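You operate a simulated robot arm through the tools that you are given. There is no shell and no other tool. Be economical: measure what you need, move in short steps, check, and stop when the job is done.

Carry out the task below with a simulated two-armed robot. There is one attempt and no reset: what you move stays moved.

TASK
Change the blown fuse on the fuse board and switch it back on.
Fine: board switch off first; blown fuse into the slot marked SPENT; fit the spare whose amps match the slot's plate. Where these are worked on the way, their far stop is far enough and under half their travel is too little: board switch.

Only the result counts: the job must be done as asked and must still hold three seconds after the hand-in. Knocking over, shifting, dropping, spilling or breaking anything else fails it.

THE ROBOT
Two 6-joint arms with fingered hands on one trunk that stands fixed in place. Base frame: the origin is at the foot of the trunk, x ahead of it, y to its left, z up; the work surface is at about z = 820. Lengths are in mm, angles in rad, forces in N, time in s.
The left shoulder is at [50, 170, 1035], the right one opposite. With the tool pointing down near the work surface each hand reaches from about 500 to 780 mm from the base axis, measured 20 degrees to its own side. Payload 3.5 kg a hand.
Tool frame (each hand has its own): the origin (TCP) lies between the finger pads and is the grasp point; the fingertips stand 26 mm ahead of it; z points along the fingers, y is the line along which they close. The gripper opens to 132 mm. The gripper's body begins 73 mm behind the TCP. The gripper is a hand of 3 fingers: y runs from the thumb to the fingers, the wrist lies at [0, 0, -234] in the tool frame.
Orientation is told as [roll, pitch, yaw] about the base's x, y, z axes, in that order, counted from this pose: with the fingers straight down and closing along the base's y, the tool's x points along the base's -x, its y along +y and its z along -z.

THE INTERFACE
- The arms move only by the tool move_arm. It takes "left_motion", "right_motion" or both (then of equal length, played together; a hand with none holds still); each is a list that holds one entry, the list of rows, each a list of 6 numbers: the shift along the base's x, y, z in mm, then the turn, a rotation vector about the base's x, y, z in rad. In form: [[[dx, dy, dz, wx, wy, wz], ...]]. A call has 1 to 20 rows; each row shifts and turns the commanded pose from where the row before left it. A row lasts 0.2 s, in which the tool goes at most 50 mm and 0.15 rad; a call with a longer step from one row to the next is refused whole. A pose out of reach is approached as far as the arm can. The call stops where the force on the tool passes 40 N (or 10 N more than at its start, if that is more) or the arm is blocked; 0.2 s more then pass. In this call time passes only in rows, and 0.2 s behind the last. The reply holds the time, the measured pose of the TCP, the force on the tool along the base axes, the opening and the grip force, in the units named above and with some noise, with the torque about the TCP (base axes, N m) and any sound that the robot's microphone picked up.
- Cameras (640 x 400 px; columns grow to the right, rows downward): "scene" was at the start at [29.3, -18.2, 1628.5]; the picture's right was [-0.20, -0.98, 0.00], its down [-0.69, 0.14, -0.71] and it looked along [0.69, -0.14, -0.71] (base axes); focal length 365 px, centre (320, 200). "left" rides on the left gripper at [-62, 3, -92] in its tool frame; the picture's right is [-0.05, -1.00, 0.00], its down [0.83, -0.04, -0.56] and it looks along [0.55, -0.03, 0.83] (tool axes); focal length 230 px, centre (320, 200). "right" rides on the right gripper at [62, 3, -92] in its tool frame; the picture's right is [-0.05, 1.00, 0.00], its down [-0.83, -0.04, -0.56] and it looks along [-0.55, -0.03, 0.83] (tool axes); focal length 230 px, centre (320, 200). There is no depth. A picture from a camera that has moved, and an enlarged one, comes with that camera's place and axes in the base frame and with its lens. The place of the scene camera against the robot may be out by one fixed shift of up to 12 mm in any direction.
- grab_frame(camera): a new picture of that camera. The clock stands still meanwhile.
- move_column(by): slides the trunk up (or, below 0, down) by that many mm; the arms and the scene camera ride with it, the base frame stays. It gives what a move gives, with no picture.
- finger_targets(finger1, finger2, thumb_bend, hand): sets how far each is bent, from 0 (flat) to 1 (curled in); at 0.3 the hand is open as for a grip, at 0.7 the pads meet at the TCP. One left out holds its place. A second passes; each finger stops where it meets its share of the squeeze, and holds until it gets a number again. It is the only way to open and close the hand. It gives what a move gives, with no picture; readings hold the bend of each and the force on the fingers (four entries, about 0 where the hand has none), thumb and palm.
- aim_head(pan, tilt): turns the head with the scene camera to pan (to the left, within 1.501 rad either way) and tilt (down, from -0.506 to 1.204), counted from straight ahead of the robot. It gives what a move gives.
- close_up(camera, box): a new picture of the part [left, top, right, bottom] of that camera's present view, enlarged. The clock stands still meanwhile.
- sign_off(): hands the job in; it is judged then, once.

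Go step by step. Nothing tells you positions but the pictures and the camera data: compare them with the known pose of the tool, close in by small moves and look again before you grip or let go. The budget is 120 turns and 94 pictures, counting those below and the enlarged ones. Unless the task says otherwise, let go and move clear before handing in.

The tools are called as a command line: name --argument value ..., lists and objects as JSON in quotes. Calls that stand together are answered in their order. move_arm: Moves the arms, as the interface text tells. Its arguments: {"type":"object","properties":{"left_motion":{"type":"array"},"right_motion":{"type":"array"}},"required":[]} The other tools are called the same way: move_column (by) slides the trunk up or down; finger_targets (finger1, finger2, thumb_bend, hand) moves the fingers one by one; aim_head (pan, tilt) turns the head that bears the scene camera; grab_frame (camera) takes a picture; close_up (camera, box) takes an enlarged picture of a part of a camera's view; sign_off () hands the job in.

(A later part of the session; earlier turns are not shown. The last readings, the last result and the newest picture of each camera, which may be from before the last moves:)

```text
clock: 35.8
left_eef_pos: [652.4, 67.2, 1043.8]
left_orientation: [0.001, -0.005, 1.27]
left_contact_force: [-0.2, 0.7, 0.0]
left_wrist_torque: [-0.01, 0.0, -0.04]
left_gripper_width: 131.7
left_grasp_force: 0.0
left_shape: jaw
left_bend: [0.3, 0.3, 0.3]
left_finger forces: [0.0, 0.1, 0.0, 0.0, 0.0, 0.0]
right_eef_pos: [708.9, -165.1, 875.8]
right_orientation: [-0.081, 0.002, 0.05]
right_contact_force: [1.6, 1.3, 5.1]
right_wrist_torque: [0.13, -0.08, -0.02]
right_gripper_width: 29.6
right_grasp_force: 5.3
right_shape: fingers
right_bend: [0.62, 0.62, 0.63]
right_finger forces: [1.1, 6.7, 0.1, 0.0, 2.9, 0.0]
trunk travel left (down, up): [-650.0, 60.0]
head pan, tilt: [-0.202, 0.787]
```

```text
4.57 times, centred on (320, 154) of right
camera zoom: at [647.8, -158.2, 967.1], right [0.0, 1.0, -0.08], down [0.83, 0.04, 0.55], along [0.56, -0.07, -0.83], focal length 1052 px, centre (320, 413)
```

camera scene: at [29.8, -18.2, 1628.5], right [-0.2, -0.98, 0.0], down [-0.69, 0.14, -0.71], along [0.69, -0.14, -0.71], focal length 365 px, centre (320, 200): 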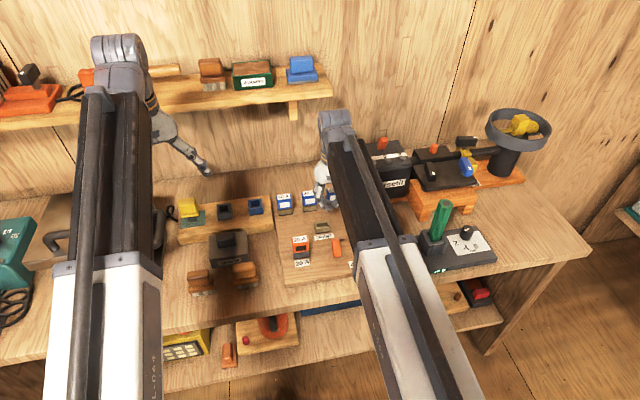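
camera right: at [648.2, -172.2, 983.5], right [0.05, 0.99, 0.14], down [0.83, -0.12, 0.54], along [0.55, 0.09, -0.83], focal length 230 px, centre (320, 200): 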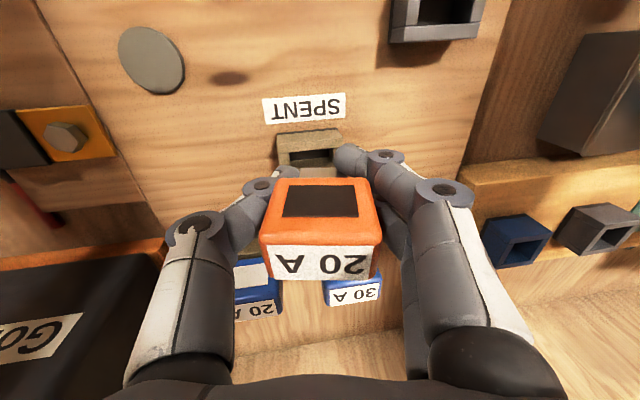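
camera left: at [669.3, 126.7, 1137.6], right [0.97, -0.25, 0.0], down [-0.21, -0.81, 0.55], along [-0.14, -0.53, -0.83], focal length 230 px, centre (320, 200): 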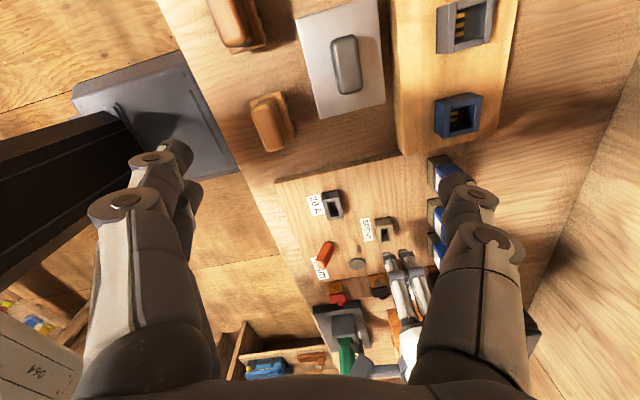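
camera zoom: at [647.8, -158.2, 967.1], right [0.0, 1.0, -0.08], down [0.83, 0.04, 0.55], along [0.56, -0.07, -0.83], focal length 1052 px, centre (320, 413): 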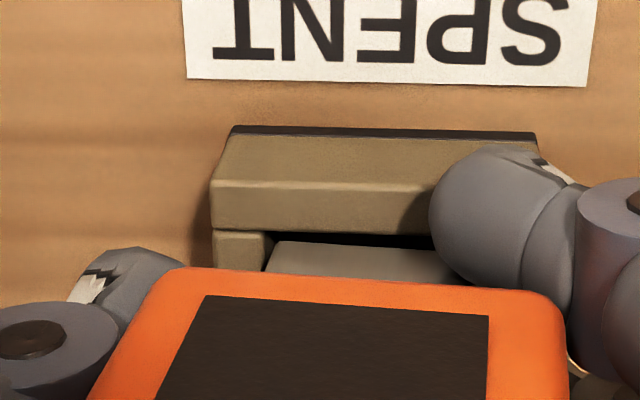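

Very close now. A small shift (y −0.6, yaw +0.03), then open gently.

move_arm --right_motion '[[[0, -0.6, 0.7, 0, 0, 0.03], [0, 0, 0, 0, 0, 0]]]'

finger_targets --hand "right" --finger1 0.595 --finger2 0.595 --thumb_bend 0.6

close_up --camera "right" --box '[230, 100, 410, 212]'

```text
clock: 36.4
left_eef_pos: [652.4, 66.3, 1043.5]
left_orientation: [0.0, -0.005, 1.269]
left_contact_force: [0.2, -0.2, 0.0]
left_wrist_torque: [0.0, 0.02, 0.01]
left_gripper_width: 131.8
left_grasp_force: 0.0
left_shape: jaw
left_bend: [0.3, 0.3, 0.3]
left_finger forces: [0.0, 0.0, 0.0, 0.1, 0.0, 0.1]
right_eef_pos: [708.3, -165.6, 875.7]
right_orientation: [-0.078, 0.005, 0.079]
right_contact_force: [0.4, 0.7, -0.3]
right_wrist_torque: [0.02, -0.05, 0.03]
right_gripper_width: 29.5
right_grasp_force: 3.8
right_shape: fingers
right_bend: [0.62, 0.61, 0.63]
right_finger forces: [1.2, 2.5, 0.1, 0.0, 2.8, 0.0]
trunk travel left (down, up): [-650.0, 60.0]
head pan, tilt: [-0.202, 0.787]
```

```text
clock: 37.4
left_eef_pos: [652.4, 67.0, 1044.2]
left_orientation: [-0.001, -0.006, 1.269]
left_contact_force: [-0.8, -0.1, 1.0]
left_wrist_torque: [-0.01, -0.04, -0.03]
left_gripper_width: 131.7
left_grasp_force: 0.0
left_shape: jaw
left_bend: [0.3, 0.3, 0.3]
left_finger forces: [0.0, 0.0, 0.0, 0.0, 0.1, 0.1]
right_eef_pos: [708.2, -165.8, 875.4]
right_orientation: [-0.079, 0.005, 0.081]
right_contact_force: [-0.6, -1.7, 2.8]
right_wrist_torque: [0.0, 0.01, 0.03]
right_gripper_width: 35.3
right_grasp_force: 2.0
right_shape: fingers
right_bend: [0.6, 0.6, 0.6]
right_finger forces: [1.3, 1.9, 0.0, 0.0, 0.2, 0.0]
trunk travel left (down, up): [-650.0, 60.0]
head pan, tilt: [-0.202, 0.787]
```

```text
3.56 times, centred on (320, 156) of right
camera zoom: at [647.4, -161.3, 967.8], right [-0.03, 1.0, -0.08], down [0.83, 0.07, 0.55], along [0.56, -0.05, -0.83], focal length 818 px, centre (320, 356)
```

zoom: 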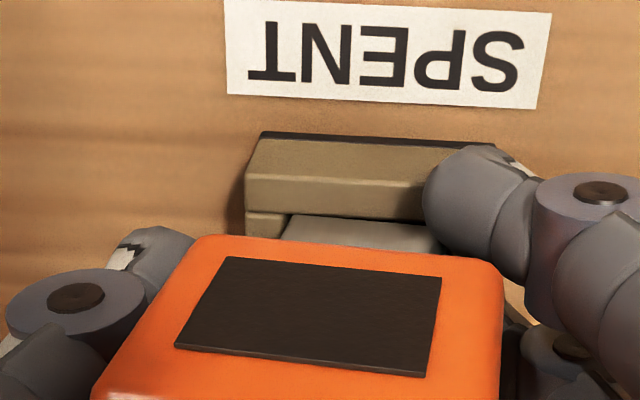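

The plug's lower edge now meets the front wall with no gap, as it would if it had entered. I'll open a bit further.

finger_targets --hand "right" --finger1 0.575 --finger2 0.575 --thumb_bend 0.575

close_up --camera "right" --box '[210, 100, 430, 237]'

```text
clock: 38.4
left_eef_pos: [651.2, 67.4, 1046.3]
left_orientation: [-0.001, -0.005, 1.27]
left_contact_force: [0.0, -0.9, 0.8]
left_wrist_torque: [-0.04, 0.01, 0.04]
left_gripper_width: 131.8
left_grasp_force: 0.1
left_shape: jaw
left_bend: [0.3, 0.3, 0.3]
left_finger forces: [0.0, 0.0, 0.1, 0.0, 0.1, 0.0]
right_eef_pos: [708.8, -165.2, 877.5]
right_orientation: [-0.079, 0.004, 0.08]
right_contact_force: [1.2, -0.7, 6.6]
right_wrist_torque: [0.09, -0.03, -0.04]
right_gripper_width: 40.9
right_grasp_force: 3.4
right_shape: fingers
right_bend: [0.59, 0.59, 0.57]
right_finger forces: [3.2, 3.5, 0.0, 0.0, 0.0, 0.0]
trunk travel left (down, up): [-650.0, 60.0]
head pan, tilt: [-0.202, 0.787]
```

```text
2.91 times, centred on (320, 168) of right
camera zoom: at [647.3, -161.3, 968.1], right [-0.03, 1.0, -0.08], down [0.83, 0.07, 0.55], along [0.56, -0.05, -0.83], focal length 669 px, centre (320, 292)
```

zoom: 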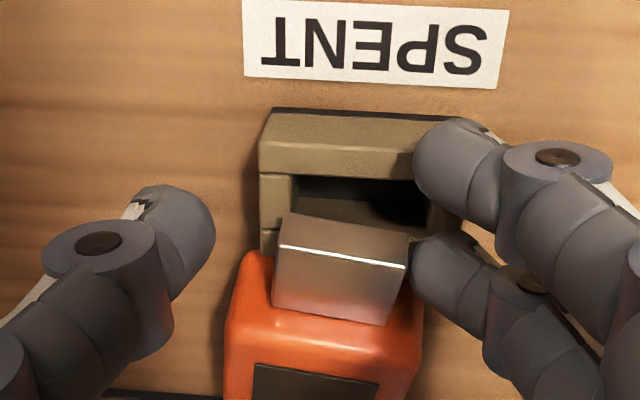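

The fuse tipped over backward and now lies behind SPENT. I'll lift the hand clear carefully and look at it.

move_arm --right_motion '[[[0, 0, 6, 0, 0, 0], [0, 0, 15, 0, 0, 0], [0, 0, 35, 0.04, 0, -0.04], [-20, 0, 40, 0.04, 0, -0.04], [-40, 0, 25, 0, 0, 0], [-40, 0, 10, 0, 0, 0]]]'

grab_frame --camera "right"

```text
clock: 39.8
left_eef_pos: [653.0, 65.8, 1044.5]
left_orientation: [-0.001, -0.006, 1.269]
left_contact_force: [0.1, -0.1, 0.2]
left_wrist_torque: [0.02, -0.01, 0.02]
left_gripper_width: 131.7
left_grasp_force: 0.2
left_shape: jaw
left_bend: [0.3, 0.3, 0.3]
left_finger forces: [0.1, 0.0, 0.1, 0.0, 0.1, 0.0]
right_eef_pos: [608.9, -163.7, 1007.3]
right_orientation: [-0.001, 0.002, -0.001]
right_contact_force: [0.8, 0.3, 0.7]
right_wrist_torque: [0.04, -0.01, 0.02]
right_gripper_width: 44.0
right_grasp_force: 0.1
right_shape: fingers
right_bend: [0.57, 0.57, 0.57]
right_finger forces: [0.0, 0.0, 0.0, 0.0, 0.1, 0.0]
trunk travel left (down, up): [-650.0, 60.0]
head pan, tilt: [-0.202, 0.787]
```

```text
23 pictures are left
camera right: at [547.5, -161.4, 1099.3], right [0.05, 1.0, 0.0], down [0.83, -0.04, 0.55], along [0.55, -0.03, -0.83], focal length 230 px, centre (320, 200)
```

right: 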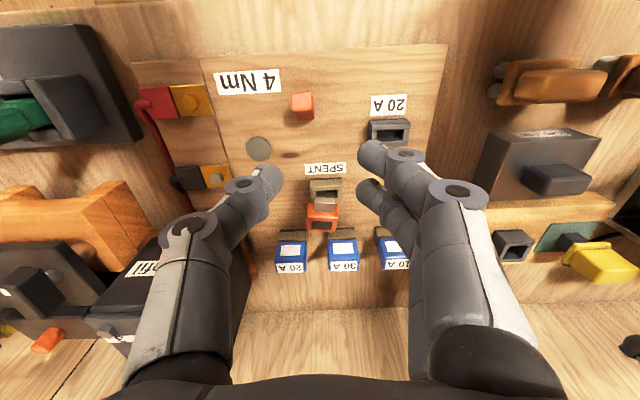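

close_up --camera "right" --box '[270, 150, 390, 225]'

close_up --camera "scene" --box '[295, 195, 351, 230]'

```text
5.33 times, centred on (330, 188) of right
camera zoom: at [547.5, -161.4, 1099.3], right [0.05, 1.0, 0.0], down [0.83, -0.04, 0.55], along [0.55, -0.03, -0.83], focal length 1227 px, centre (267, 267)
```

zoom: 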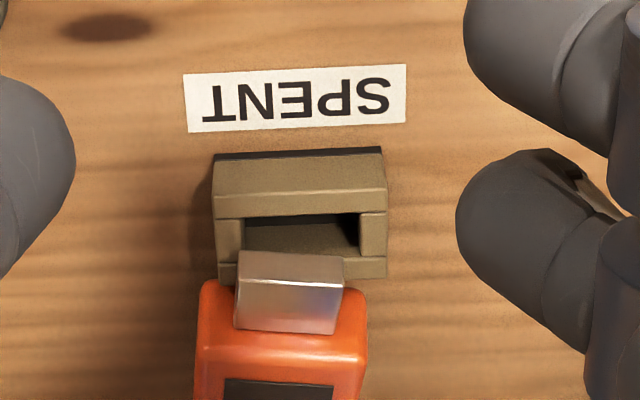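

```text
11.43 times, centred on (323, 212) of scene
camera zoom: at [28.9, -18.1, 1628.5], right [-0.2, -0.98, 0.0], down [-0.69, 0.14, -0.71], along [0.69, -0.14, -0.71], focal length 4173 px, centre (286, 57)
```

zoom: 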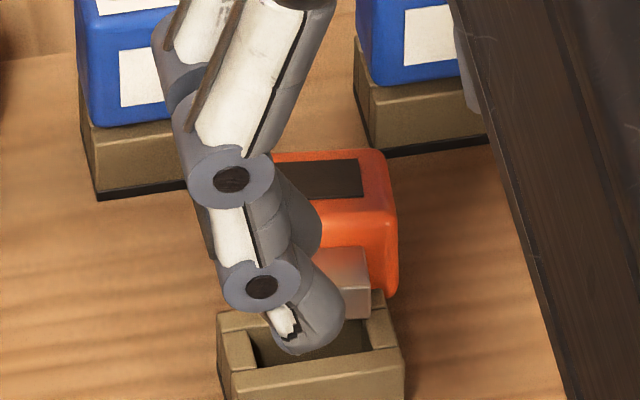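

The fuse leans on the SPENT back wall, plug pointing up toward me at about 36°, centred near (744,−167,842). Plan: grip it there, lay it flat on the clear board area near (650,−150), regrip with the hand tilted back, then turn it upright. First I'll open the hand and approach, tilted slightly forward.

finger_targets --hand "right" --finger1 0.48 --finger2 0.48 --thumb_bend 0.48

move_arm --right_motion '[[[45, -1, -10, 0, -0.1, 0], [45, -1, -15, 0, -0.1, 0], [45, -1, -15, 0, 0, -0.08], [0, 0, -35, 0, 0, 0], [0, 0, -35, 0, 0, 0], [0, 0, -25, 0, 0, 0]]]'

grab_frame --camera "right"

```text
clock: 40.8
left_eef_pos: [652.8, 66.2, 1043.9]
left_orientation: [0.0, -0.006, 1.269]
left_contact_force: [0.5, -0.6, -0.3]
left_wrist_torque: [-0.03, 0.02, 0.01]
left_gripper_width: 131.9
left_grasp_force: 0.0
left_shape: jaw
left_bend: [0.3, 0.3, 0.3]
left_finger forces: [0.0, 0.0, 0.0, 0.1, 0.0, 0.0]
right_eef_pos: [609.8, -163.0, 1005.4]
right_orientation: [-0.001, 0.001, -0.002]
right_contact_force: [0.1, -0.1, -0.6]
right_wrist_torque: [-0.02, 0.01, -0.01]
right_gripper_width: 73.7
right_grasp_force: 0.0
right_shape: fingers
right_bend: [0.48, 0.48, 0.48]
right_finger forces: [0.1, 0.0, 0.1, 0.0, 0.0, 0.0]
trunk travel left (down, up): [-650.0, 60.0]
head pan, tilt: [-0.202, 0.787]
```

```text
clock: 42.2
left_eef_pos: [651.8, 66.3, 1045.3]
left_orientation: [-0.002, -0.007, 1.267]
left_contact_force: [0.3, 0.2, 0.3]
left_wrist_torque: [0.02, 0.01, 0.01]
left_gripper_width: 131.8
left_grasp_force: 0.0
left_shape: jaw
left_bend: [0.3, 0.3, 0.3]
left_finger forces: [0.0, 0.0, 0.1, 0.1, 0.0, 0.0]
right_eef_pos: [742.5, -168.3, 872.2]
right_orientation: [0.001, -0.2, -0.081]
right_contact_force: [-0.4, -0.9, 0.3]
right_wrist_torque: [0.02, 0.0, 0.05]
right_gripper_width: 73.9
right_grasp_force: 0.0
right_shape: fingers
right_bend: [0.48, 0.48, 0.48]
right_finger forces: [0.0, 0.0, 0.0, 0.1, 0.0, 0.1]
trunk travel left (down, up): [-650.0, 60.0]
head pan, tilt: [-0.202, 0.787]
```

```text
20 pictures are left
camera right: at [665.3, -159.5, 950.3], right [0.13, 0.99, 0.01], down [0.7, -0.1, 0.71], along [0.7, -0.08, -0.71], focal length 230 px, centre (320, 200)
```

right: 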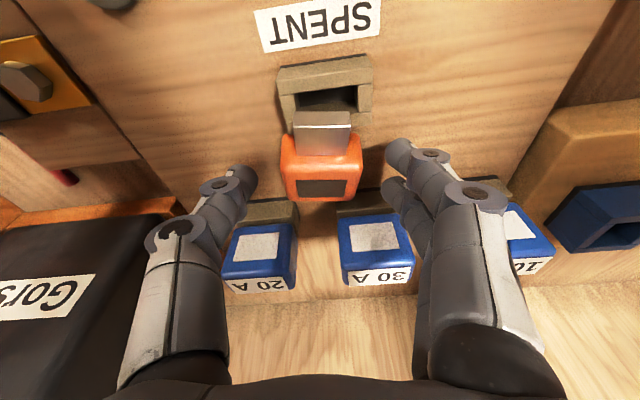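

The hand is centred over the fallen fuse. Going down and gripping.

move_arm --right_motion '[[[0, -0.5, -12, 0, 0, 0], [0, 0, -10, 0, 0, 0], [0, 0, 0, 0, 0, 0]]]'

finger_targets --hand "right" --finger1 0.7 --finger2 0.7 --thumb_bend 0.7

move_arm --right_motion '[[[0, 0, 5, 0, 0, 0], [0, 0, 15, 0, 0, 0], [0, 0, 25, 0, 0, 0]]]'

grab_frame --camera "right"

```text
clock: 43.0
left_eef_pos: [648.2, 66.2, 1047.3]
left_orientation: [-0.002, -0.007, 1.269]
left_contact_force: [-0.4, -0.2, -0.4]
left_wrist_torque: [0.01, 0.02, 0.01]
left_gripper_width: 131.5
left_grasp_force: 0.0
left_shape: jaw
left_bend: [0.3, 0.3, 0.3]
left_finger forces: [0.0, 0.0, 0.0, 0.1, 0.0, 0.0]
right_eef_pos: [742.5, -168.3, 854.4]
right_orientation: [0.002, -0.205, -0.081]
right_contact_force: [2.5, -2.5, 33.9]
right_wrist_torque: [1.52, 0.09, -0.13]
right_gripper_width: 74.4
right_grasp_force: 17.2
right_shape: fingers
right_bend: [0.54, 0.48, 0.48]
right_finger forces: [34.2, 0.0, 0.0, 0.1, 0.0, 0.0]
trunk travel left (down, up): [-650.0, 60.0]
head pan, tilt: [-0.202, 0.787]
```

```text
clock: 44.0
left_eef_pos: [650.8, 67.1, 1045.2]
left_orientation: [-0.002, -0.004, 1.269]
left_contact_force: [-0.7, 1.0, 0.7]
left_wrist_torque: [0.0, -0.01, 0.0]
left_gripper_width: 131.7
left_grasp_force: 0.0
left_shape: jaw
left_bend: [0.3, 0.3, 0.3]
left_finger forces: [0.0, 0.1, 0.0, 0.1, 0.0, 0.0]
right_eef_pos: [742.8, -166.0, 853.3]
right_orientation: [0.002, -0.202, -0.08]
right_contact_force: [9.0, 10.2, 31.2]
right_wrist_torque: [1.65, -0.15, -0.35]
right_gripper_width: 51.5
right_grasp_force: 26.1
right_shape: fingers
right_bend: [0.65, 0.57, 0.65]
right_finger forces: [28.4, 12.8, 0.0, 0.1, 10.9, 0.0]
trunk travel left (down, up): [-650.0, 60.0]
head pan, tilt: [-0.202, 0.787]
```

```text
clock: 44.8
left_eef_pos: [651.4, 66.2, 1043.4]
left_orientation: [0.001, -0.005, 1.269]
left_contact_force: [-0.5, 0.0, -0.5]
left_wrist_torque: [0.01, -0.02, 0.0]
left_gripper_width: 131.7
left_grasp_force: 0.1
left_shape: jaw
left_bend: [0.3, 0.3, 0.3]
left_finger forces: [0.0, 0.1, 0.1, 0.0, 0.1, 0.0]
right_eef_pos: [743.0, -170.8, 892.8]
right_orientation: [0.0, -0.194, -0.081]
right_contact_force: [-0.2, -0.8, -1.2]
right_wrist_torque: [-0.03, 0.0, 0.0]
right_gripper_width: 43.3
right_grasp_force: 14.6
right_shape: fingers
right_bend: [0.65, 0.58, 0.64]
right_finger forces: [4.7, 9.9, 0.0, 0.0, 14.6, 0.1]
trunk travel left (down, up): [-650.0, 60.0]
head pan, tilt: [-0.202, 0.787]
```

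```text
19 pictures are left
camera right: at [666.0, -162.5, 972.0], right [0.13, 0.99, 0.01], down [0.7, -0.1, 0.71], along [0.7, -0.09, -0.71], focal length 230 px, centre (320, 200)
```

right: 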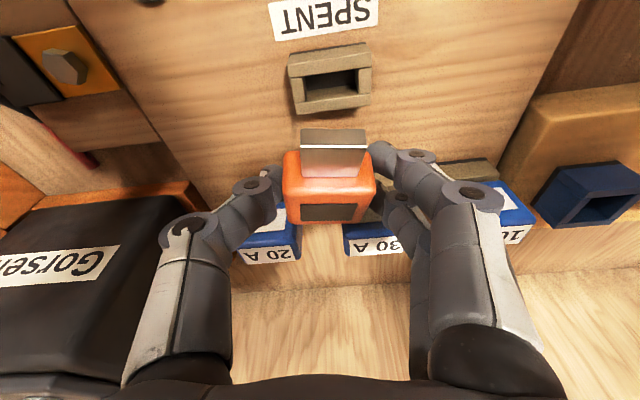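

The fuse is held with its plug toward me. I'll carry it to the clear board area near (650,−150) while pitching it flatter.

move_arm --right_motion '[[[0, 0, 20, 0, -0.1, 0.04], [-30, 5, 10, 0, -0.1, 0.04], [-35, 6, 0, 0, -0.1, 0], [-28, 8, 0, 0, -0.1, 0], [0, 0, -20, 0, 0, 0], [0, 0, -20, 0, 0, 0]]]'

grab_frame --camera "scene"

grab_frame --camera "right"

```text
clock: 46.2
left_eef_pos: [653.2, 69.0, 1044.8]
left_orientation: [0.0, -0.006, 1.268]
left_contact_force: [-0.7, -0.4, -0.1]
left_wrist_torque: [0.01, 0.01, -0.01]
left_gripper_width: 131.7
left_grasp_force: 0.2
left_shape: jaw
left_bend: [0.3, 0.3, 0.3]
left_finger forces: [0.0, 0.0, 0.0, 0.0, 0.0, 0.0]
right_eef_pos: [651.1, -150.6, 883.3]
right_orientation: [0.012, -0.6, -0.001]
right_contact_force: [-0.1, -0.9, -0.4]
right_wrist_torque: [-0.04, -0.01, 0.01]
right_gripper_width: 43.2
right_grasp_force: 14.3
right_shape: fingers
right_bend: [0.65, 0.58, 0.64]
right_finger forces: [4.8, 9.8, 0.0, 0.0, 14.5, 0.0]
trunk travel left (down, up): [-650.0, 60.0]
head pan, tilt: [-0.202, 0.787]
```

```text
18 pictures are left
camera scene: at [29.5, -18.2, 1628.6], right [-0.2, -0.98, 0.0], down [-0.69, 0.14, -0.71], along [0.69, -0.14, -0.71], focal length 365 px, centre (320, 200)
```

scene: 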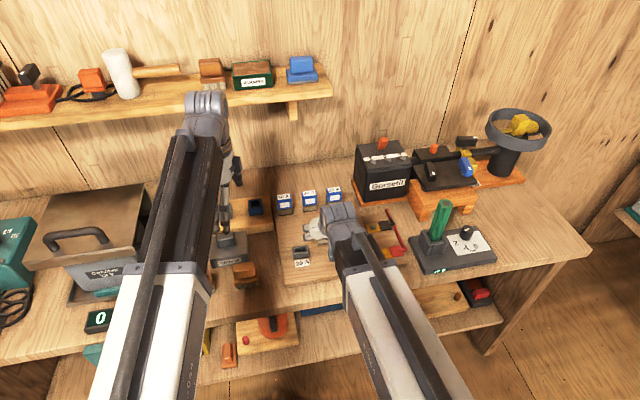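

```text
17 pictures are left
camera right: at [548.8, -148.5, 926.1], right [0.04, 1.0, 0.04], down [0.37, -0.05, 0.93], along [0.93, -0.02, -0.38], focal length 230 px, centre (320, 200)
```

right: 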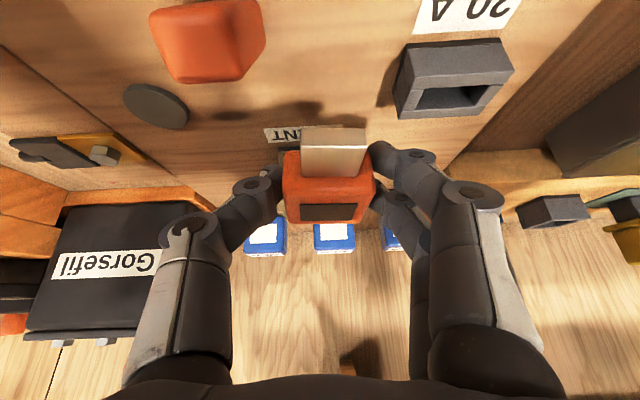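

The fuse is about horizontal now, window up. I'll lower until the fingertips are just above the board, then open so it settles flat.

move_arm --right_motion '[[[0, 0, -10, 0, 0, 0], [0, 0, -8, 0, 0, 0], [0, 0, -5, 0, 0, 0], [0, 0, -3, 0, 0, 0], [0, 0, -3, 0, 0, 0]]]'

```text
clock: 47.4
left_eef_pos: [651.1, 66.7, 1045.5]
left_orientation: [-0.001, -0.004, 1.268]
left_contact_force: [0.6, 0.1, 0.2]
left_wrist_torque: [-0.02, -0.04, 0.0]
left_gripper_width: 131.9
left_grasp_force: 0.0
left_shape: jaw
left_bend: [0.3, 0.3, 0.3]
left_finger forces: [0.0, 0.1, 0.1, 0.1, 0.0, 0.0]
right_eef_pos: [649.9, -150.4, 858.5]
right_orientation: [0.01, -0.602, -0.005]
right_contact_force: [-1.9, -8.1, 24.9]
right_wrist_torque: [1.01, 0.23, 0.11]
right_gripper_width: 42.7
right_grasp_force: 30.8
right_shape: fingers
right_bend: [0.67, 0.59, 0.64]
right_finger forces: [34.6, 8.5, 0.0, 0.0, 17.0, 0.1]
trunk travel left (down, up): [-650.0, 60.0]
head pan, tilt: [-0.202, 0.787]
```

move_arm --right_motion '[[[0, 0, 3, 0, 0, 0], [0, 0, 0, 0, 0, 0]]]'

finger_targets --hand "right" --finger1 0.57 --finger2 0.56 --thumb_bend 0.58

finger_targets --hand "right" --finger1 0.48 --finger2 0.48 --thumb_bend 0.48

grab_frame --camera "right"

```text
clock: 48.0
left_eef_pos: [652.0, 66.5, 1045.7]
left_orientation: [0.001, -0.005, 1.269]
left_contact_force: [-0.3, 0.1, 0.0]
left_wrist_torque: [-0.01, 0.02, 0.0]
left_gripper_width: 131.8
left_grasp_force: 0.1
left_shape: jaw
left_bend: [0.3, 0.3, 0.3]
left_finger forces: [0.0, 0.1, 0.0, 0.0, 0.2, 0.1]
right_eef_pos: [651.6, -151.2, 858.5]
right_orientation: [0.01, -0.598, -0.003]
right_contact_force: [3.2, -8.5, 14.0]
right_wrist_torque: [0.47, 0.03, -0.12]
right_gripper_width: 42.7
right_grasp_force: 25.3
right_shape: fingers
right_bend: [0.67, 0.59, 0.63]
right_finger forces: [24.5, 8.5, 0.0, 0.1, 17.2, 0.1]
trunk travel left (down, up): [-650.0, 60.0]
head pan, tilt: [-0.202, 0.787]
```

```text
clock: 49.0
left_eef_pos: [651.6, 67.3, 1045.8]
left_orientation: [-0.002, -0.006, 1.27]
left_contact_force: [0.2, -0.4, 0.1]
left_wrist_torque: [0.0, -0.02, 0.02]
left_gripper_width: 132.3
left_grasp_force: 0.1
left_shape: jaw
left_bend: [0.3, 0.3, 0.3]
left_finger forces: [0.0, 0.0, 0.0, 0.1, 0.0, 0.1]
right_eef_pos: [650.6, -150.4, 858.4]
right_orientation: [0.011, -0.599, -0.005]
right_contact_force: [-0.3, -3.5, 15.7]
right_wrist_torque: [0.64, 0.15, 0.05]
right_gripper_width: 46.2
right_grasp_force: 8.2
right_shape: fingers
right_bend: [0.58, 0.56, 0.56]
right_finger forces: [16.3, 0.0, 0.0, 0.0, 1.0, 0.1]
trunk travel left (down, up): [-650.0, 60.0]
head pan, tilt: [-0.202, 0.787]
```

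```text
clock: 50.0
left_eef_pos: [651.7, 66.0, 1045.5]
left_orientation: [-0.002, -0.006, 1.269]
left_contact_force: [0.5, -0.1, 0.6]
left_wrist_torque: [-0.03, -0.01, -0.01]
left_gripper_width: 132.0
left_grasp_force: 0.0
left_shape: jaw
left_bend: [0.3, 0.3, 0.3]
left_finger forces: [0.0, 0.1, 0.0, 0.0, 0.0, 0.0]
right_eef_pos: [650.8, -151.6, 859.7]
right_orientation: [0.012, -0.599, -0.004]
right_contact_force: [-1.8, -10.3, 15.1]
right_wrist_torque: [0.45, 0.14, 0.09]
right_gripper_width: 60.7
right_grasp_force: 10.2
right_shape: fingers
right_bend: [0.55, 0.48, 0.48]
right_finger forces: [19.1, 0.0, 0.2, 0.0, 0.0, 0.0]
trunk travel left (down, up): [-650.0, 60.0]
head pan, tilt: [-0.202, 0.787]
```

```text
16 pictures are left
camera right: at [547.7, -149.2, 900.7], right [0.04, 1.0, 0.04], down [0.37, -0.05, 0.93], along [0.93, -0.02, -0.37], focal length 230 px, centre (320, 200)
```

right: 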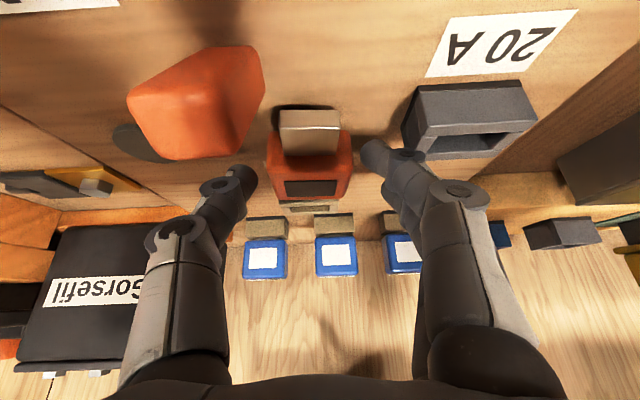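

The fuse now lies flat, window up, near (670,−155). I'll raise the hand, go vertical, and regrip to slide it nearer the robot, where I can tilt the hand back.

move_arm --right_motion '[[[0, 0, 15, 0, 0, 0], [0, 0, 35, 0, 0, 0], [0, 0, 40, 0, 0.12, 0], [5, 0, 0, 0, 0.12, 0], [5, -1, 0, 0, 0.12, 0], [5, -1, 0, 0, 0.12, 0], [5, -1, 0, -0.01, 0.12, 0]]]'

finger_targets --hand "right" --finger1 0.48 --finger2 0.48 --thumb_bend 0.48

grab_frame --camera "right"

```text
clock: 51.6
left_eef_pos: [651.9, 66.6, 1044.9]
left_orientation: [0.0, -0.006, 1.269]
left_contact_force: [-0.1, -0.6, 0.4]
left_wrist_torque: [0.02, 0.0, -0.01]
left_gripper_width: 131.8
left_grasp_force: 0.2
left_shape: jaw
left_bend: [0.3, 0.3, 0.3]
left_finger forces: [0.0, 0.1, 0.0, 0.0, 0.1, 0.1]
right_eef_pos: [671.1, -153.9, 949.5]
right_orientation: [-0.003, 0.006, -0.003]
right_contact_force: [-0.4, 0.4, -0.2]
right_wrist_torque: [-0.02, -0.01, -0.03]
right_gripper_width: 74.1
right_grasp_force: 0.0
right_shape: fingers
right_bend: [0.48, 0.48, 0.48]
right_finger forces: [0.0, 0.0, 0.0, 0.0, 0.1, 0.0]
trunk travel left (down, up): [-650.0, 60.0]
head pan, tilt: [-0.202, 0.787]
```

```text
clock: 52.6
left_eef_pos: [652.7, 67.5, 1045.0]
left_orientation: [0.0, -0.007, 1.268]
left_contact_force: [-0.7, 0.4, 0.7]
left_wrist_torque: [-0.03, 0.01, 0.01]
left_gripper_width: 132.1
left_grasp_force: 0.0
left_shape: jaw
left_bend: [0.3, 0.3, 0.3]
left_finger forces: [0.0, 0.0, 0.1, 0.0, 0.0, 0.1]
right_eef_pos: [670.0, -153.9, 949.2]
right_orientation: [-0.002, 0.001, -0.002]
right_contact_force: [0.1, 0.4, 1.2]
right_wrist_torque: [0.0, -0.01, -0.03]
right_gripper_width: 73.8
right_grasp_force: 0.1
right_shape: fingers
right_bend: [0.48, 0.48, 0.48]
right_finger forces: [0.1, 0.1, 0.0, 0.1, 0.0, 0.0]
trunk travel left (down, up): [-650.0, 60.0]
head pan, tilt: [-0.202, 0.787]
```

```text
15 pictures are left
camera right: at [609.2, -151.2, 1041.0], right [0.05, 1.0, 0.0], down [0.83, -0.04, 0.55], along [0.55, -0.03, -0.83], focal length 230 px, centre (320, 200)
```

right: 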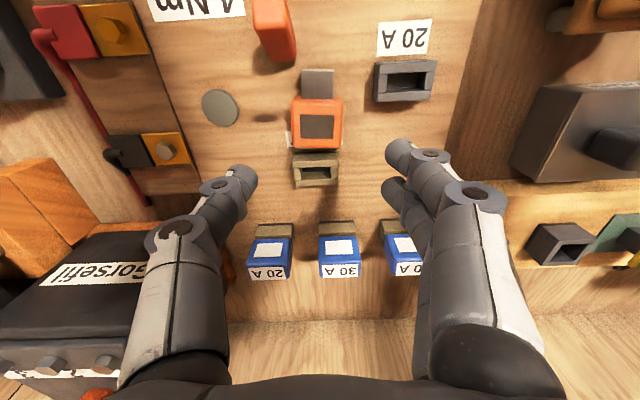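

Fuse is flat at about (663,−156). I'll descend vertically, grip, lift over, and set it down at about (583,−116).

move_arm --right_motion '[[[-3, -1, -40, 0, 0, 0], [-3, -1, -35, 0, 0, 0], [-1, -0.5, -18, 0, 0, 0], [0, 0, -6, 0, 0, 0]]]'

finger_targets --hand "right" --finger1 0.7 --finger2 0.7 --thumb_bend 0.7

move_arm --right_motion '[[[0, 0, 5, 0, 0, 0], [0, 0, 25, 0, 0, 0], [0, 0, 35, 0, 0, 0]]]'

grab_frame --camera "right"

```text
clock: 53.6
left_eef_pos: [650.5, 66.3, 1047.1]
left_orientation: [-0.002, -0.005, 1.268]
left_contact_force: [0.2, 0.1, 0.1]
left_wrist_torque: [-0.03, -0.03, -0.03]
left_gripper_width: 131.7
left_grasp_force: 0.2
left_shape: jaw
left_bend: [0.3, 0.3, 0.3]
left_finger forces: [0.0, 0.1, 0.0, 0.0, 0.1, 0.1]
right_eef_pos: [664.6, -156.2, 853.3]
right_orientation: [-0.003, -0.005, -0.003]
right_contact_force: [7.8, -7.3, 31.4]
right_wrist_torque: [1.28, 0.3, -0.24]
right_gripper_width: 69.4
right_grasp_force: 18.6
right_shape: fingers
right_bend: [0.52, 0.48, 0.48]
right_finger forces: [33.4, 2.6, 0.1, 0.0, 1.8, 0.0]
trunk travel left (down, up): [-650.0, 60.0]
head pan, tilt: [-0.202, 0.787]
```

```text
clock: 54.6
left_eef_pos: [650.0, 67.9, 1045.2]
left_orientation: [-0.002, -0.007, 1.269]
left_contact_force: [-0.2, 0.1, 0.3]
left_wrist_torque: [0.0, -0.03, 0.02]
left_gripper_width: 131.8
left_grasp_force: 0.0
left_shape: jaw
left_bend: [0.3, 0.3, 0.3]
left_finger forces: [0.0, 0.0, 0.1, 0.0, 0.1, 0.0]
right_eef_pos: [661.3, -154.5, 851.6]
right_orientation: [-0.003, 0.0, -0.001]
right_contact_force: [-0.2, 2.3, 33.4]
right_wrist_torque: [0.01, -0.01, 0.22]
right_gripper_width: 41.7
right_grasp_force: 32.2
right_shape: fingers
right_bend: [0.63, 0.63, 0.63]
right_finger forces: [17.2, 16.2, 0.0, 0.0, 30.5, 0.1]
trunk travel left (down, up): [-650.0, 60.0]
head pan, tilt: [-0.202, 0.787]
```

```text
clock: 55.4
left_eef_pos: [652.8, 66.6, 1044.4]
left_orientation: [0.0, -0.004, 1.267]
left_contact_force: [-1.1, 0.7, 0.2]
left_wrist_torque: [-0.02, 0.0, -0.01]
left_gripper_width: 132.2
left_grasp_force: 0.0
left_shape: jaw
left_bend: [0.3, 0.3, 0.3]
left_finger forces: [0.1, 0.1, 0.0, 0.0, 0.1, 0.0]
right_eef_pos: [664.6, -156.7, 913.7]
right_orientation: [0.0, 0.003, -0.003]
right_contact_force: [0.3, -0.1, 0.0]
right_wrist_torque: [0.0, -0.01, 0.02]
right_gripper_width: 41.3
right_grasp_force: 17.1
right_shape: fingers
right_bend: [0.62, 0.62, 0.63]
right_finger forces: [8.1, 8.4, 0.0, 0.0, 16.6, 0.0]
trunk travel left (down, up): [-650.0, 60.0]
head pan, tilt: [-0.202, 0.787]
```

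```text
14 pictures are left
camera right: at [602.9, -154.1, 1006.2], right [0.05, 1.0, 0.0], down [0.83, -0.04, 0.55], along [0.55, -0.03, -0.83], focal length 230 px, centre (320, 200)
```

right: 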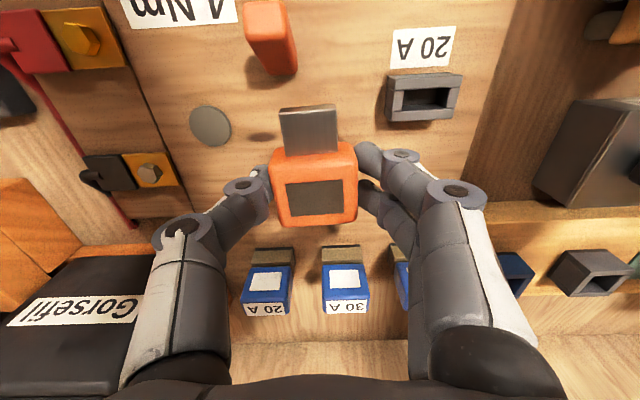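

Firm, centred grip. Setting it down nearer, at about (583,−116).

move_arm --right_motion '[[[-27, 13, 0, 0, 0, 0], [-27, 14, 0, 0, 0, 0], [-27, 14, 0, 0, 0, 0], [0, 0, -30, 0, 0, 0], [0, 0, -20, 0, 0, 0], [0, 0, -8, 0, 0, 0], [0, 0, -3, 0, 0, 0], [0, 0, 0, 0, 0, 0]]]'

finger_targets --hand "right" --finger1 0.57 --finger2 0.57 --thumb_bend 0.57

finger_targets --hand "right" --finger1 0.48 --finger2 0.48 --thumb_bend 0.48

```text
clock: 57.2
left_eef_pos: [652.1, 67.8, 1044.5]
left_orientation: [0.0, -0.005, 1.269]
left_contact_force: [0.3, 0.0, -0.4]
left_wrist_torque: [0.03, -0.02, -0.03]
left_gripper_width: 131.9
left_grasp_force: 0.0
left_shape: jaw
left_bend: [0.3, 0.3, 0.3]
left_finger forces: [0.0, 0.0, 0.1, 0.1, 0.1, 0.0]
right_eef_pos: [581.6, -114.7, 851.9]
right_orientation: [-0.003, 0.0, -0.001]
right_contact_force: [-0.1, -0.2, -0.7]
right_wrist_torque: [-0.02, 0.0, 0.01]
right_gripper_width: 41.4
right_grasp_force: 16.7
right_shape: fingers
right_bend: [0.62, 0.62, 0.63]
right_finger forces: [8.1, 8.4, 0.0, 0.0, 16.5, 0.1]
trunk travel left (down, up): [-650.0, 60.0]
head pan, tilt: [-0.202, 0.787]
```

```text
clock: 58.2
left_eef_pos: [652.4, 68.1, 1045.6]
left_orientation: [-0.001, -0.004, 1.268]
left_contact_force: [-0.3, -0.3, 0.1]
left_wrist_torque: [0.01, -0.04, 0.03]
left_gripper_width: 131.9
left_grasp_force: 0.1
left_shape: jaw
left_bend: [0.3, 0.3, 0.3]
left_finger forces: [0.0, 0.0, 0.0, 0.0, 0.0, 0.0]
right_eef_pos: [580.6, -114.7, 854.2]
right_orientation: [-0.001, 0.002, -0.003]
right_contact_force: [-0.3, -0.5, 0.5]
right_wrist_torque: [-0.01, -0.03, -0.02]
right_gripper_width: 47.4
right_grasp_force: 0.3
right_shape: fingers
right_bend: [0.56, 0.56, 0.56]
right_finger forces: [0.0, 0.0, 0.0, 0.1, 0.0, 0.0]
trunk travel left (down, up): [-650.0, 60.0]
head pan, tilt: [-0.202, 0.787]
```

```text
clock: 59.2
left_eef_pos: [651.8, 68.5, 1044.0]
left_orientation: [0.0, -0.005, 1.269]
left_contact_force: [-0.4, -0.5, -0.2]
left_wrist_torque: [0.01, 0.01, 0.02]
left_gripper_width: 131.6
left_grasp_force: 0.1
left_shape: jaw
left_bend: [0.3, 0.3, 0.3]
left_finger forces: [0.0, 0.0, 0.0, 0.0, 0.1, 0.0]
right_eef_pos: [581.9, -113.9, 854.4]
right_orientation: [-0.001, 0.001, -0.002]
right_contact_force: [0.3, 6.5, -0.2]
right_wrist_torque: [-0.02, 0.01, 0.04]
right_gripper_width: 69.0
right_grasp_force: 3.9
right_shape: fingers
right_bend: [0.48, 0.48, 0.49]
right_finger forces: [0.0, 0.1, 0.0, 0.0, 7.6, 0.0]
trunk travel left (down, up): [-650.0, 60.0]
head pan, tilt: [-0.202, 0.787]
```

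Released flat. I'll raise, pitch the hand back 0.45 rad, and come down near the label end of the fuse.

move_arm --right_motion '[[[0, 0, 10, 0, 0, 0], [0, 0, 35, 0, 0, 0], [4, 0, 20, 0, 0.15, 0], [5, -0.5, 0, 0, 0.15, 0], [6, -0.5, 0, 0, 0.15, 0]]]'

finger_targets --hand "right" --finger1 0.48 --finger2 0.48 --thumb_bend 0.51

grab_frame --camera "right"

```text
clock: 60.4
left_eef_pos: [651.8, 67.5, 1044.2]
left_orientation: [0.0, -0.005, 1.269]
left_contact_force: [-0.3, -0.8, 0.5]
left_wrist_torque: [-0.03, -0.01, 0.02]
left_gripper_width: 131.8
left_grasp_force: 0.0
left_shape: jaw
left_bend: [0.3, 0.3, 0.3]
left_finger forces: [0.1, 0.1, 0.1, 0.0, 0.0, 0.0]
right_eef_pos: [597.7, -116.1, 919.4]
right_orientation: [-0.002, 0.452, -0.002]
right_contact_force: [0.1, -0.1, -0.2]
right_wrist_torque: [0.01, -0.02, 0.03]
right_gripper_width: 73.6
right_grasp_force: 0.0
right_shape: fingers
right_bend: [0.48, 0.48, 0.48]
right_finger forces: [0.0, 0.0, 0.0, 0.0, 0.1, 0.0]
trunk travel left (down, up): [-650.0, 60.0]
head pan, tilt: [-0.202, 0.787]
```

```text
clock: 61.4
left_eef_pos: [651.6, 67.2, 1045.4]
left_orientation: [0.0, -0.005, 1.269]
left_contact_force: [-0.4, 0.3, -0.5]
left_wrist_torque: [0.01, -0.02, -0.01]
left_gripper_width: 132.0
left_grasp_force: 0.1
left_shape: jaw
left_bend: [0.3, 0.3, 0.3]
left_finger forces: [0.1, 0.1, 0.1, 0.0, 0.0, 0.1]
right_eef_pos: [598.6, -116.0, 918.5]
right_orientation: [-0.002, 0.45, -0.001]
right_contact_force: [0.6, 0.3, 0.2]
right_wrist_torque: [0.02, -0.03, -0.01]
right_gripper_width: 69.5
right_grasp_force: 0.1
right_shape: fingers
right_bend: [0.48, 0.48, 0.51]
right_finger forces: [0.0, 0.1, 0.0, 0.0, 0.0, 0.0]
trunk travel left (down, up): [-650.0, 60.0]
head pan, tilt: [-0.202, 0.787]
```

```text
13 pictures are left
camera right: at [583.7, -113.9, 1028.6], right [0.05, 1.0, -0.02], down [0.99, -0.04, 0.14], along [0.14, -0.03, -0.99], focal length 230 px, centre (320, 200)
```

right: 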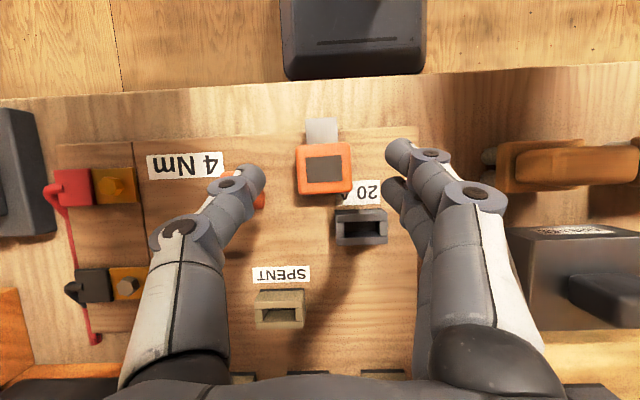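

The fuse is centred at about (586,−115). I'll descend at this tilt and grip it.

move_arm --right_motion '[[[2, 0, -25, 0, 0, 0], [1, 0, -20, 0, 0, 0], [0, 0, -10, 0, 0, 0], [0, 0, -4, 0, 0, 0], [0, 0, 0, 0, 0, 0]]]'

finger_targets --hand "right" --finger1 0.7 --finger2 0.7 --thumb_bend 0.7

move_arm --right_motion '[[[0, 0, 5, 0, 0, 0], [0, 0, 25, 0, 0, 0], [0, 0, 35, 0, 0, 0], [0, 0, 35, 0, 0, 0]]]'

grab_frame --camera "right"

```text
clock: 62.6
left_eef_pos: [651.8, 67.1, 1044.9]
left_orientation: [0.0, -0.005, 1.27]
left_contact_force: [0.5, 0.2, 0.0]
left_wrist_torque: [0.0, 0.0, -0.01]
left_gripper_width: 132.3
left_grasp_force: 0.0
left_shape: jaw
left_bend: [0.3, 0.3, 0.3]
left_finger forces: [0.1, 0.0, 0.0, 0.0, 0.0, 0.1]
right_eef_pos: [601.0, -115.6, 858.2]
right_orientation: [-0.001, 0.453, -0.001]
right_contact_force: [0.1, 1.9, 0.8]
right_wrist_torque: [-0.02, -0.05, 0.04]
right_gripper_width: 68.6
right_grasp_force: 0.0
right_shape: fingers
right_bend: [0.48, 0.48, 0.51]
right_finger forces: [0.0, 0.0, 0.0, 0.0, 1.3, 0.1]
trunk travel left (down, up): [-650.0, 60.0]
head pan, tilt: [-0.202, 0.787]
```

```text
clock: 63.6
left_eef_pos: [652.1, 65.4, 1044.2]
left_orientation: [-0.001, -0.006, 1.269]
left_contact_force: [0.1, 0.9, -0.5]
left_wrist_torque: [0.02, -0.02, 0.0]
left_gripper_width: 131.8
left_grasp_force: 0.0
left_shape: jaw
left_bend: [0.3, 0.3, 0.3]
left_finger forces: [0.1, 0.1, 0.0, 0.1, 0.0, 0.0]
right_eef_pos: [601.0, -116.0, 858.6]
right_orientation: [-0.002, 0.451, -0.002]
right_contact_force: [-0.2, -0.8, 0.1]
right_wrist_torque: [0.01, -0.03, -0.01]
right_gripper_width: 41.5
right_grasp_force: 16.7
right_shape: fingers
right_bend: [0.59, 0.59, 0.63]
right_finger forces: [8.4, 8.7, 0.1, 0.1, 17.0, 0.0]
trunk travel left (down, up): [-650.0, 60.0]
head pan, tilt: [-0.202, 0.787]
```

```text
clock: 64.6
left_eef_pos: [652.3, 68.0, 1043.4]
left_orientation: [-0.001, -0.005, 1.269]
left_contact_force: [0.3, 0.9, 0.5]
left_wrist_torque: [-0.07, -0.02, -0.01]
left_gripper_width: 131.8
left_grasp_force: 0.1
left_shape: jaw
left_bend: [0.3, 0.3, 0.3]
left_finger forces: [0.0, 0.1, 0.0, 0.1, 0.0, 0.0]
right_eef_pos: [598.5, -115.4, 952.8]
right_orientation: [-0.003, 0.444, -0.003]
right_contact_force: [0.0, 0.4, 0.4]
right_wrist_torque: [-0.01, -0.01, -0.02]
right_gripper_width: 41.3
right_grasp_force: 17.2
right_shape: fingers
right_bend: [0.59, 0.59, 0.63]
right_finger forces: [8.3, 8.8, 0.0, 0.0, 17.1, 0.0]
right hand out of reach, approached as far as the arm can: row 4
trunk travel left (down, up): [-650.0, 60.0]
head pan, tilt: [-0.202, 0.787]
```

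```text
12 pictures are left
camera right: at [584.2, -112.6, 1062.3], right [0.05, 1.0, -0.02], down [0.99, -0.04, 0.14], along [0.14, -0.03, -0.99], focal length 230 px, centre (320, 200)
```

right: 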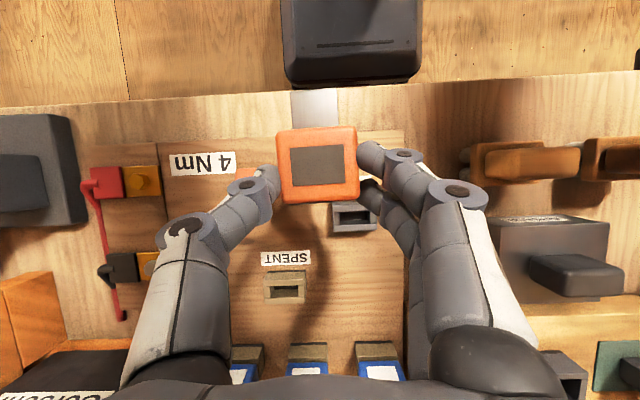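

Solid grip on the body. Now I'll rotate the hand forward 90° (fuse upright) while moving to hover in front of and above SPENT.

move_arm --right_motion '[[[7, -3.8, 0, 0, -0.1428, 0], [7, -3.8, 0, 0, -0.1428, 0], [7, -3.8, 0, 0, -0.1428, 0], [7, -3.8, 0, 0, -0.1428, 0], [7, -3.8, 0, 0, -0.1428, 0], [7, -3.8, -4, 0, -0.1428, 0], [7, -3.8, -4, 0, -0.1428, 0], [7, -3.8, -4, 0, -0.1428, 0], [7, -3.8, -4, 0, -0.1428, 0], [7, -3.8, -4, 0, -0.1428, 0], [7, -3.8, -4, 0, -0.1428, 0], [0, 0, 0, 0, 0, 0]]]'

grab_frame --camera "right"

close_up --camera "scene" --box '[285, 180, 365, 230]'

```text
clock: 67.2
left_eef_pos: [652.6, 67.0, 1045.0]
left_orientation: [0.001, -0.005, 1.27]
left_contact_force: [0.4, -0.5, -0.2]
left_wrist_torque: [0.0, 0.03, -0.02]
left_gripper_width: 131.8
left_grasp_force: 0.0
left_shape: jaw
left_bend: [0.3, 0.3, 0.3]
left_finger forces: [0.1, 0.1, 0.0, 0.0, 0.0, 0.0]
right_eef_pos: [677.0, -157.2, 926.2]
right_orientation: [0.0, -1.12, -0.001]
right_contact_force: [-0.4, -0.4, 0.4]
right_wrist_torque: [0.01, 0.0, 0.01]
right_gripper_width: 41.2
right_grasp_force: 16.7
right_shape: fingers
right_bend: [0.59, 0.59, 0.63]
right_finger forces: [8.3, 8.6, 0.1, 0.0, 17.0, 0.1]
trunk travel left (down, up): [-650.0, 60.0]
head pan, tilt: [-0.202, 0.787]
```

```text
11 pictures are left
camera right: at [567.3, -155.1, 910.9], right [0.02, 1.0, 0.05], down [-0.14, -0.04, 0.99], along [0.99, -0.03, 0.14], focal length 230 px, centre (320, 200)
```

right: 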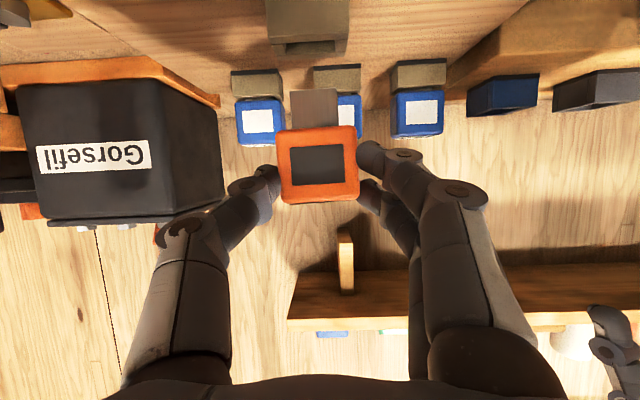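

```text
8.00 times, centred on (325, 205) of scene
camera zoom: at [29.3, -18.2, 1628.5], right [-0.2, -0.98, 0.0], down [-0.69, 0.14, -0.71], along [0.69, -0.14, -0.71], focal length 2921 px, centre (280, 160)
```

zoom: 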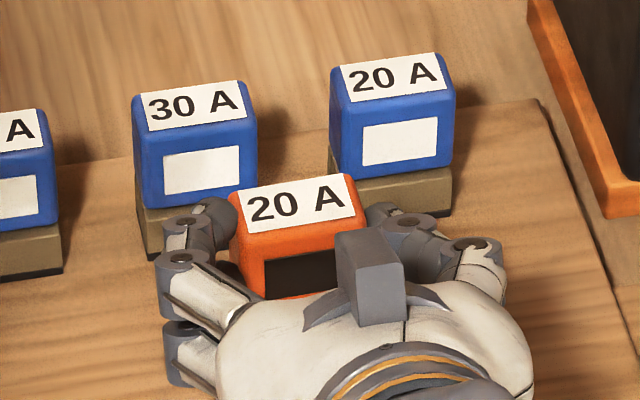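

The fuse is upright and I can see it well: plug bottom ≈869.5, fuse centre ≈(701,−158.7). SPENT is at ≈(711,−160.6), so I'll shift and hover the plug about 6 mm above the rim.

move_arm --right_motion '[[[9.5, -1.9, 0, 0, 0, 0], [0, 0, -12, 0, 0, 0], [0, 0, -7, 0, 0, 0], [0, 0, 0, 0, 0, 0]]]'

close_up --camera "right" --box '[240, 0, 400, 100]'

close_up --camera "scene" --box '[302, 190, 350, 220]'

```text
clock: 68.2
left_eef_pos: [652.6, 66.3, 1044.6]
left_orientation: [0.001, -0.005, 1.268]
left_contact_force: [-0.4, -0.5, 0.1]
left_wrist_torque: [0.01, -0.03, 0.02]
left_gripper_width: 131.9
left_grasp_force: 0.1
left_shape: jaw
left_bend: [0.3, 0.3, 0.3]
left_finger forces: [0.1, 0.0, 0.1, 0.1, 0.0, 0.0]
right_eef_pos: [686.2, -157.9, 907.8]
right_orientation: [0.002, -1.119, -0.003]
right_contact_force: [-0.4, -0.4, -1.2]
right_wrist_torque: [0.02, 0.01, 0.0]
right_gripper_width: 41.2
right_grasp_force: 17.2
right_shape: fingers
right_bend: [0.59, 0.59, 0.63]
right_finger forces: [8.4, 8.6, 0.0, 0.1, 17.0, 0.1]
trunk travel left (down, up): [-650.0, 60.0]
head pan, tilt: [-0.202, 0.787]
```

```text
4.00 times, centred on (320, 50) of right
camera zoom: at [576.9, -156.8, 892.7], right [0.03, 1.0, 0.05], down [-0.14, -0.04, 0.99], along [0.99, -0.03, 0.14], focal length 920 px, centre (320, 800)
```

zoom: 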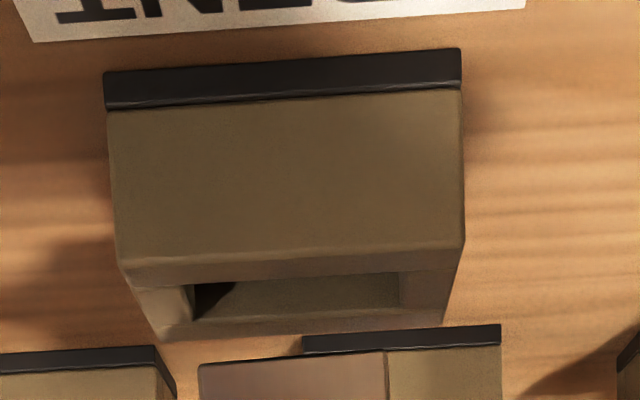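

```text
13.33 times, centred on (326, 205) of scene
camera zoom: at [29.4, -18.1, 1628.5], right [-0.2, -0.98, 0.0], down [-0.69, 0.14, -0.71], along [0.69, -0.14, -0.71], focal length 4869 px, centre (240, 133)
```

zoom: 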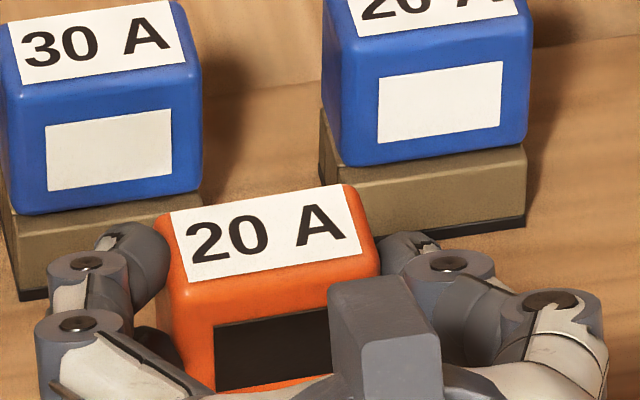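

The views are very clear: y is off by about +0.6 and x is nearly right. I'll adjust and lower in tiny steps, watching force.

move_arm --right_motion '[[[-0.5, 0.6, -4, 0, 0, 0], [0, 0, -4, 0, 0, 0], [0, 0, -2, 0, 0, 0], [0, 0, -1.5, 0, 0, 0], [0, 0, -1.5, 0, 0, 0]]]'

```text
clock: 69.4
left_eef_pos: [652.8, 66.9, 1044.7]
left_orientation: [0.0, -0.007, 1.268]
left_contact_force: [-0.1, 0.8, -0.3]
left_wrist_torque: [-0.01, 0.03, 0.0]
left_gripper_width: 131.8
left_grasp_force: 0.0
left_shape: jaw
left_bend: [0.3, 0.3, 0.3]
left_finger forces: [0.0, 0.1, 0.1, 0.0, 0.0, 0.1]
right_eef_pos: [686.6, -157.8, 895.6]
right_orientation: [0.003, -1.119, -0.006]
right_contact_force: [-0.3, -0.2, -0.1]
right_wrist_torque: [-0.01, 0.02, 0.01]
right_gripper_width: 41.3
right_grasp_force: 17.2
right_shape: fingers
right_bend: [0.59, 0.59, 0.63]
right_finger forces: [8.5, 8.6, 0.0, 0.0, 17.0, 0.1]
trunk travel left (down, up): [-650.0, 60.0]
head pan, tilt: [-0.202, 0.787]
```

move_arm --right_motion '[[[0, 0, -1.5, 0, 0, 0], [0, 0, -1.5, 0, 0, 0]]]'

```text
clock: 70.0
left_eef_pos: [652.1, 67.1, 1044.1]
left_orientation: [0.0, -0.007, 1.268]
left_contact_force: [0.9, -0.3, 0.0]
left_wrist_torque: [0.02, 0.01, 0.0]
left_gripper_width: 131.7
left_grasp_force: 0.0
left_shape: jaw
left_bend: [0.3, 0.3, 0.3]
left_finger forces: [0.1, 0.1, 0.1, 0.0, 0.0, 0.0]
right_eef_pos: [686.3, -159.0, 892.3]
right_orientation: [0.004, -1.118, -0.007]
right_contact_force: [-0.2, -0.4, -0.7]
right_wrist_torque: [0.02, 0.01, -0.01]
right_gripper_width: 41.0
right_grasp_force: 17.3
right_shape: fingers
right_bend: [0.59, 0.59, 0.63]
right_finger forces: [8.5, 8.6, 0.0, 0.0, 17.1, 0.0]
trunk travel left (down, up): [-650.0, 60.0]
head pan, tilt: [-0.202, 0.787]
```

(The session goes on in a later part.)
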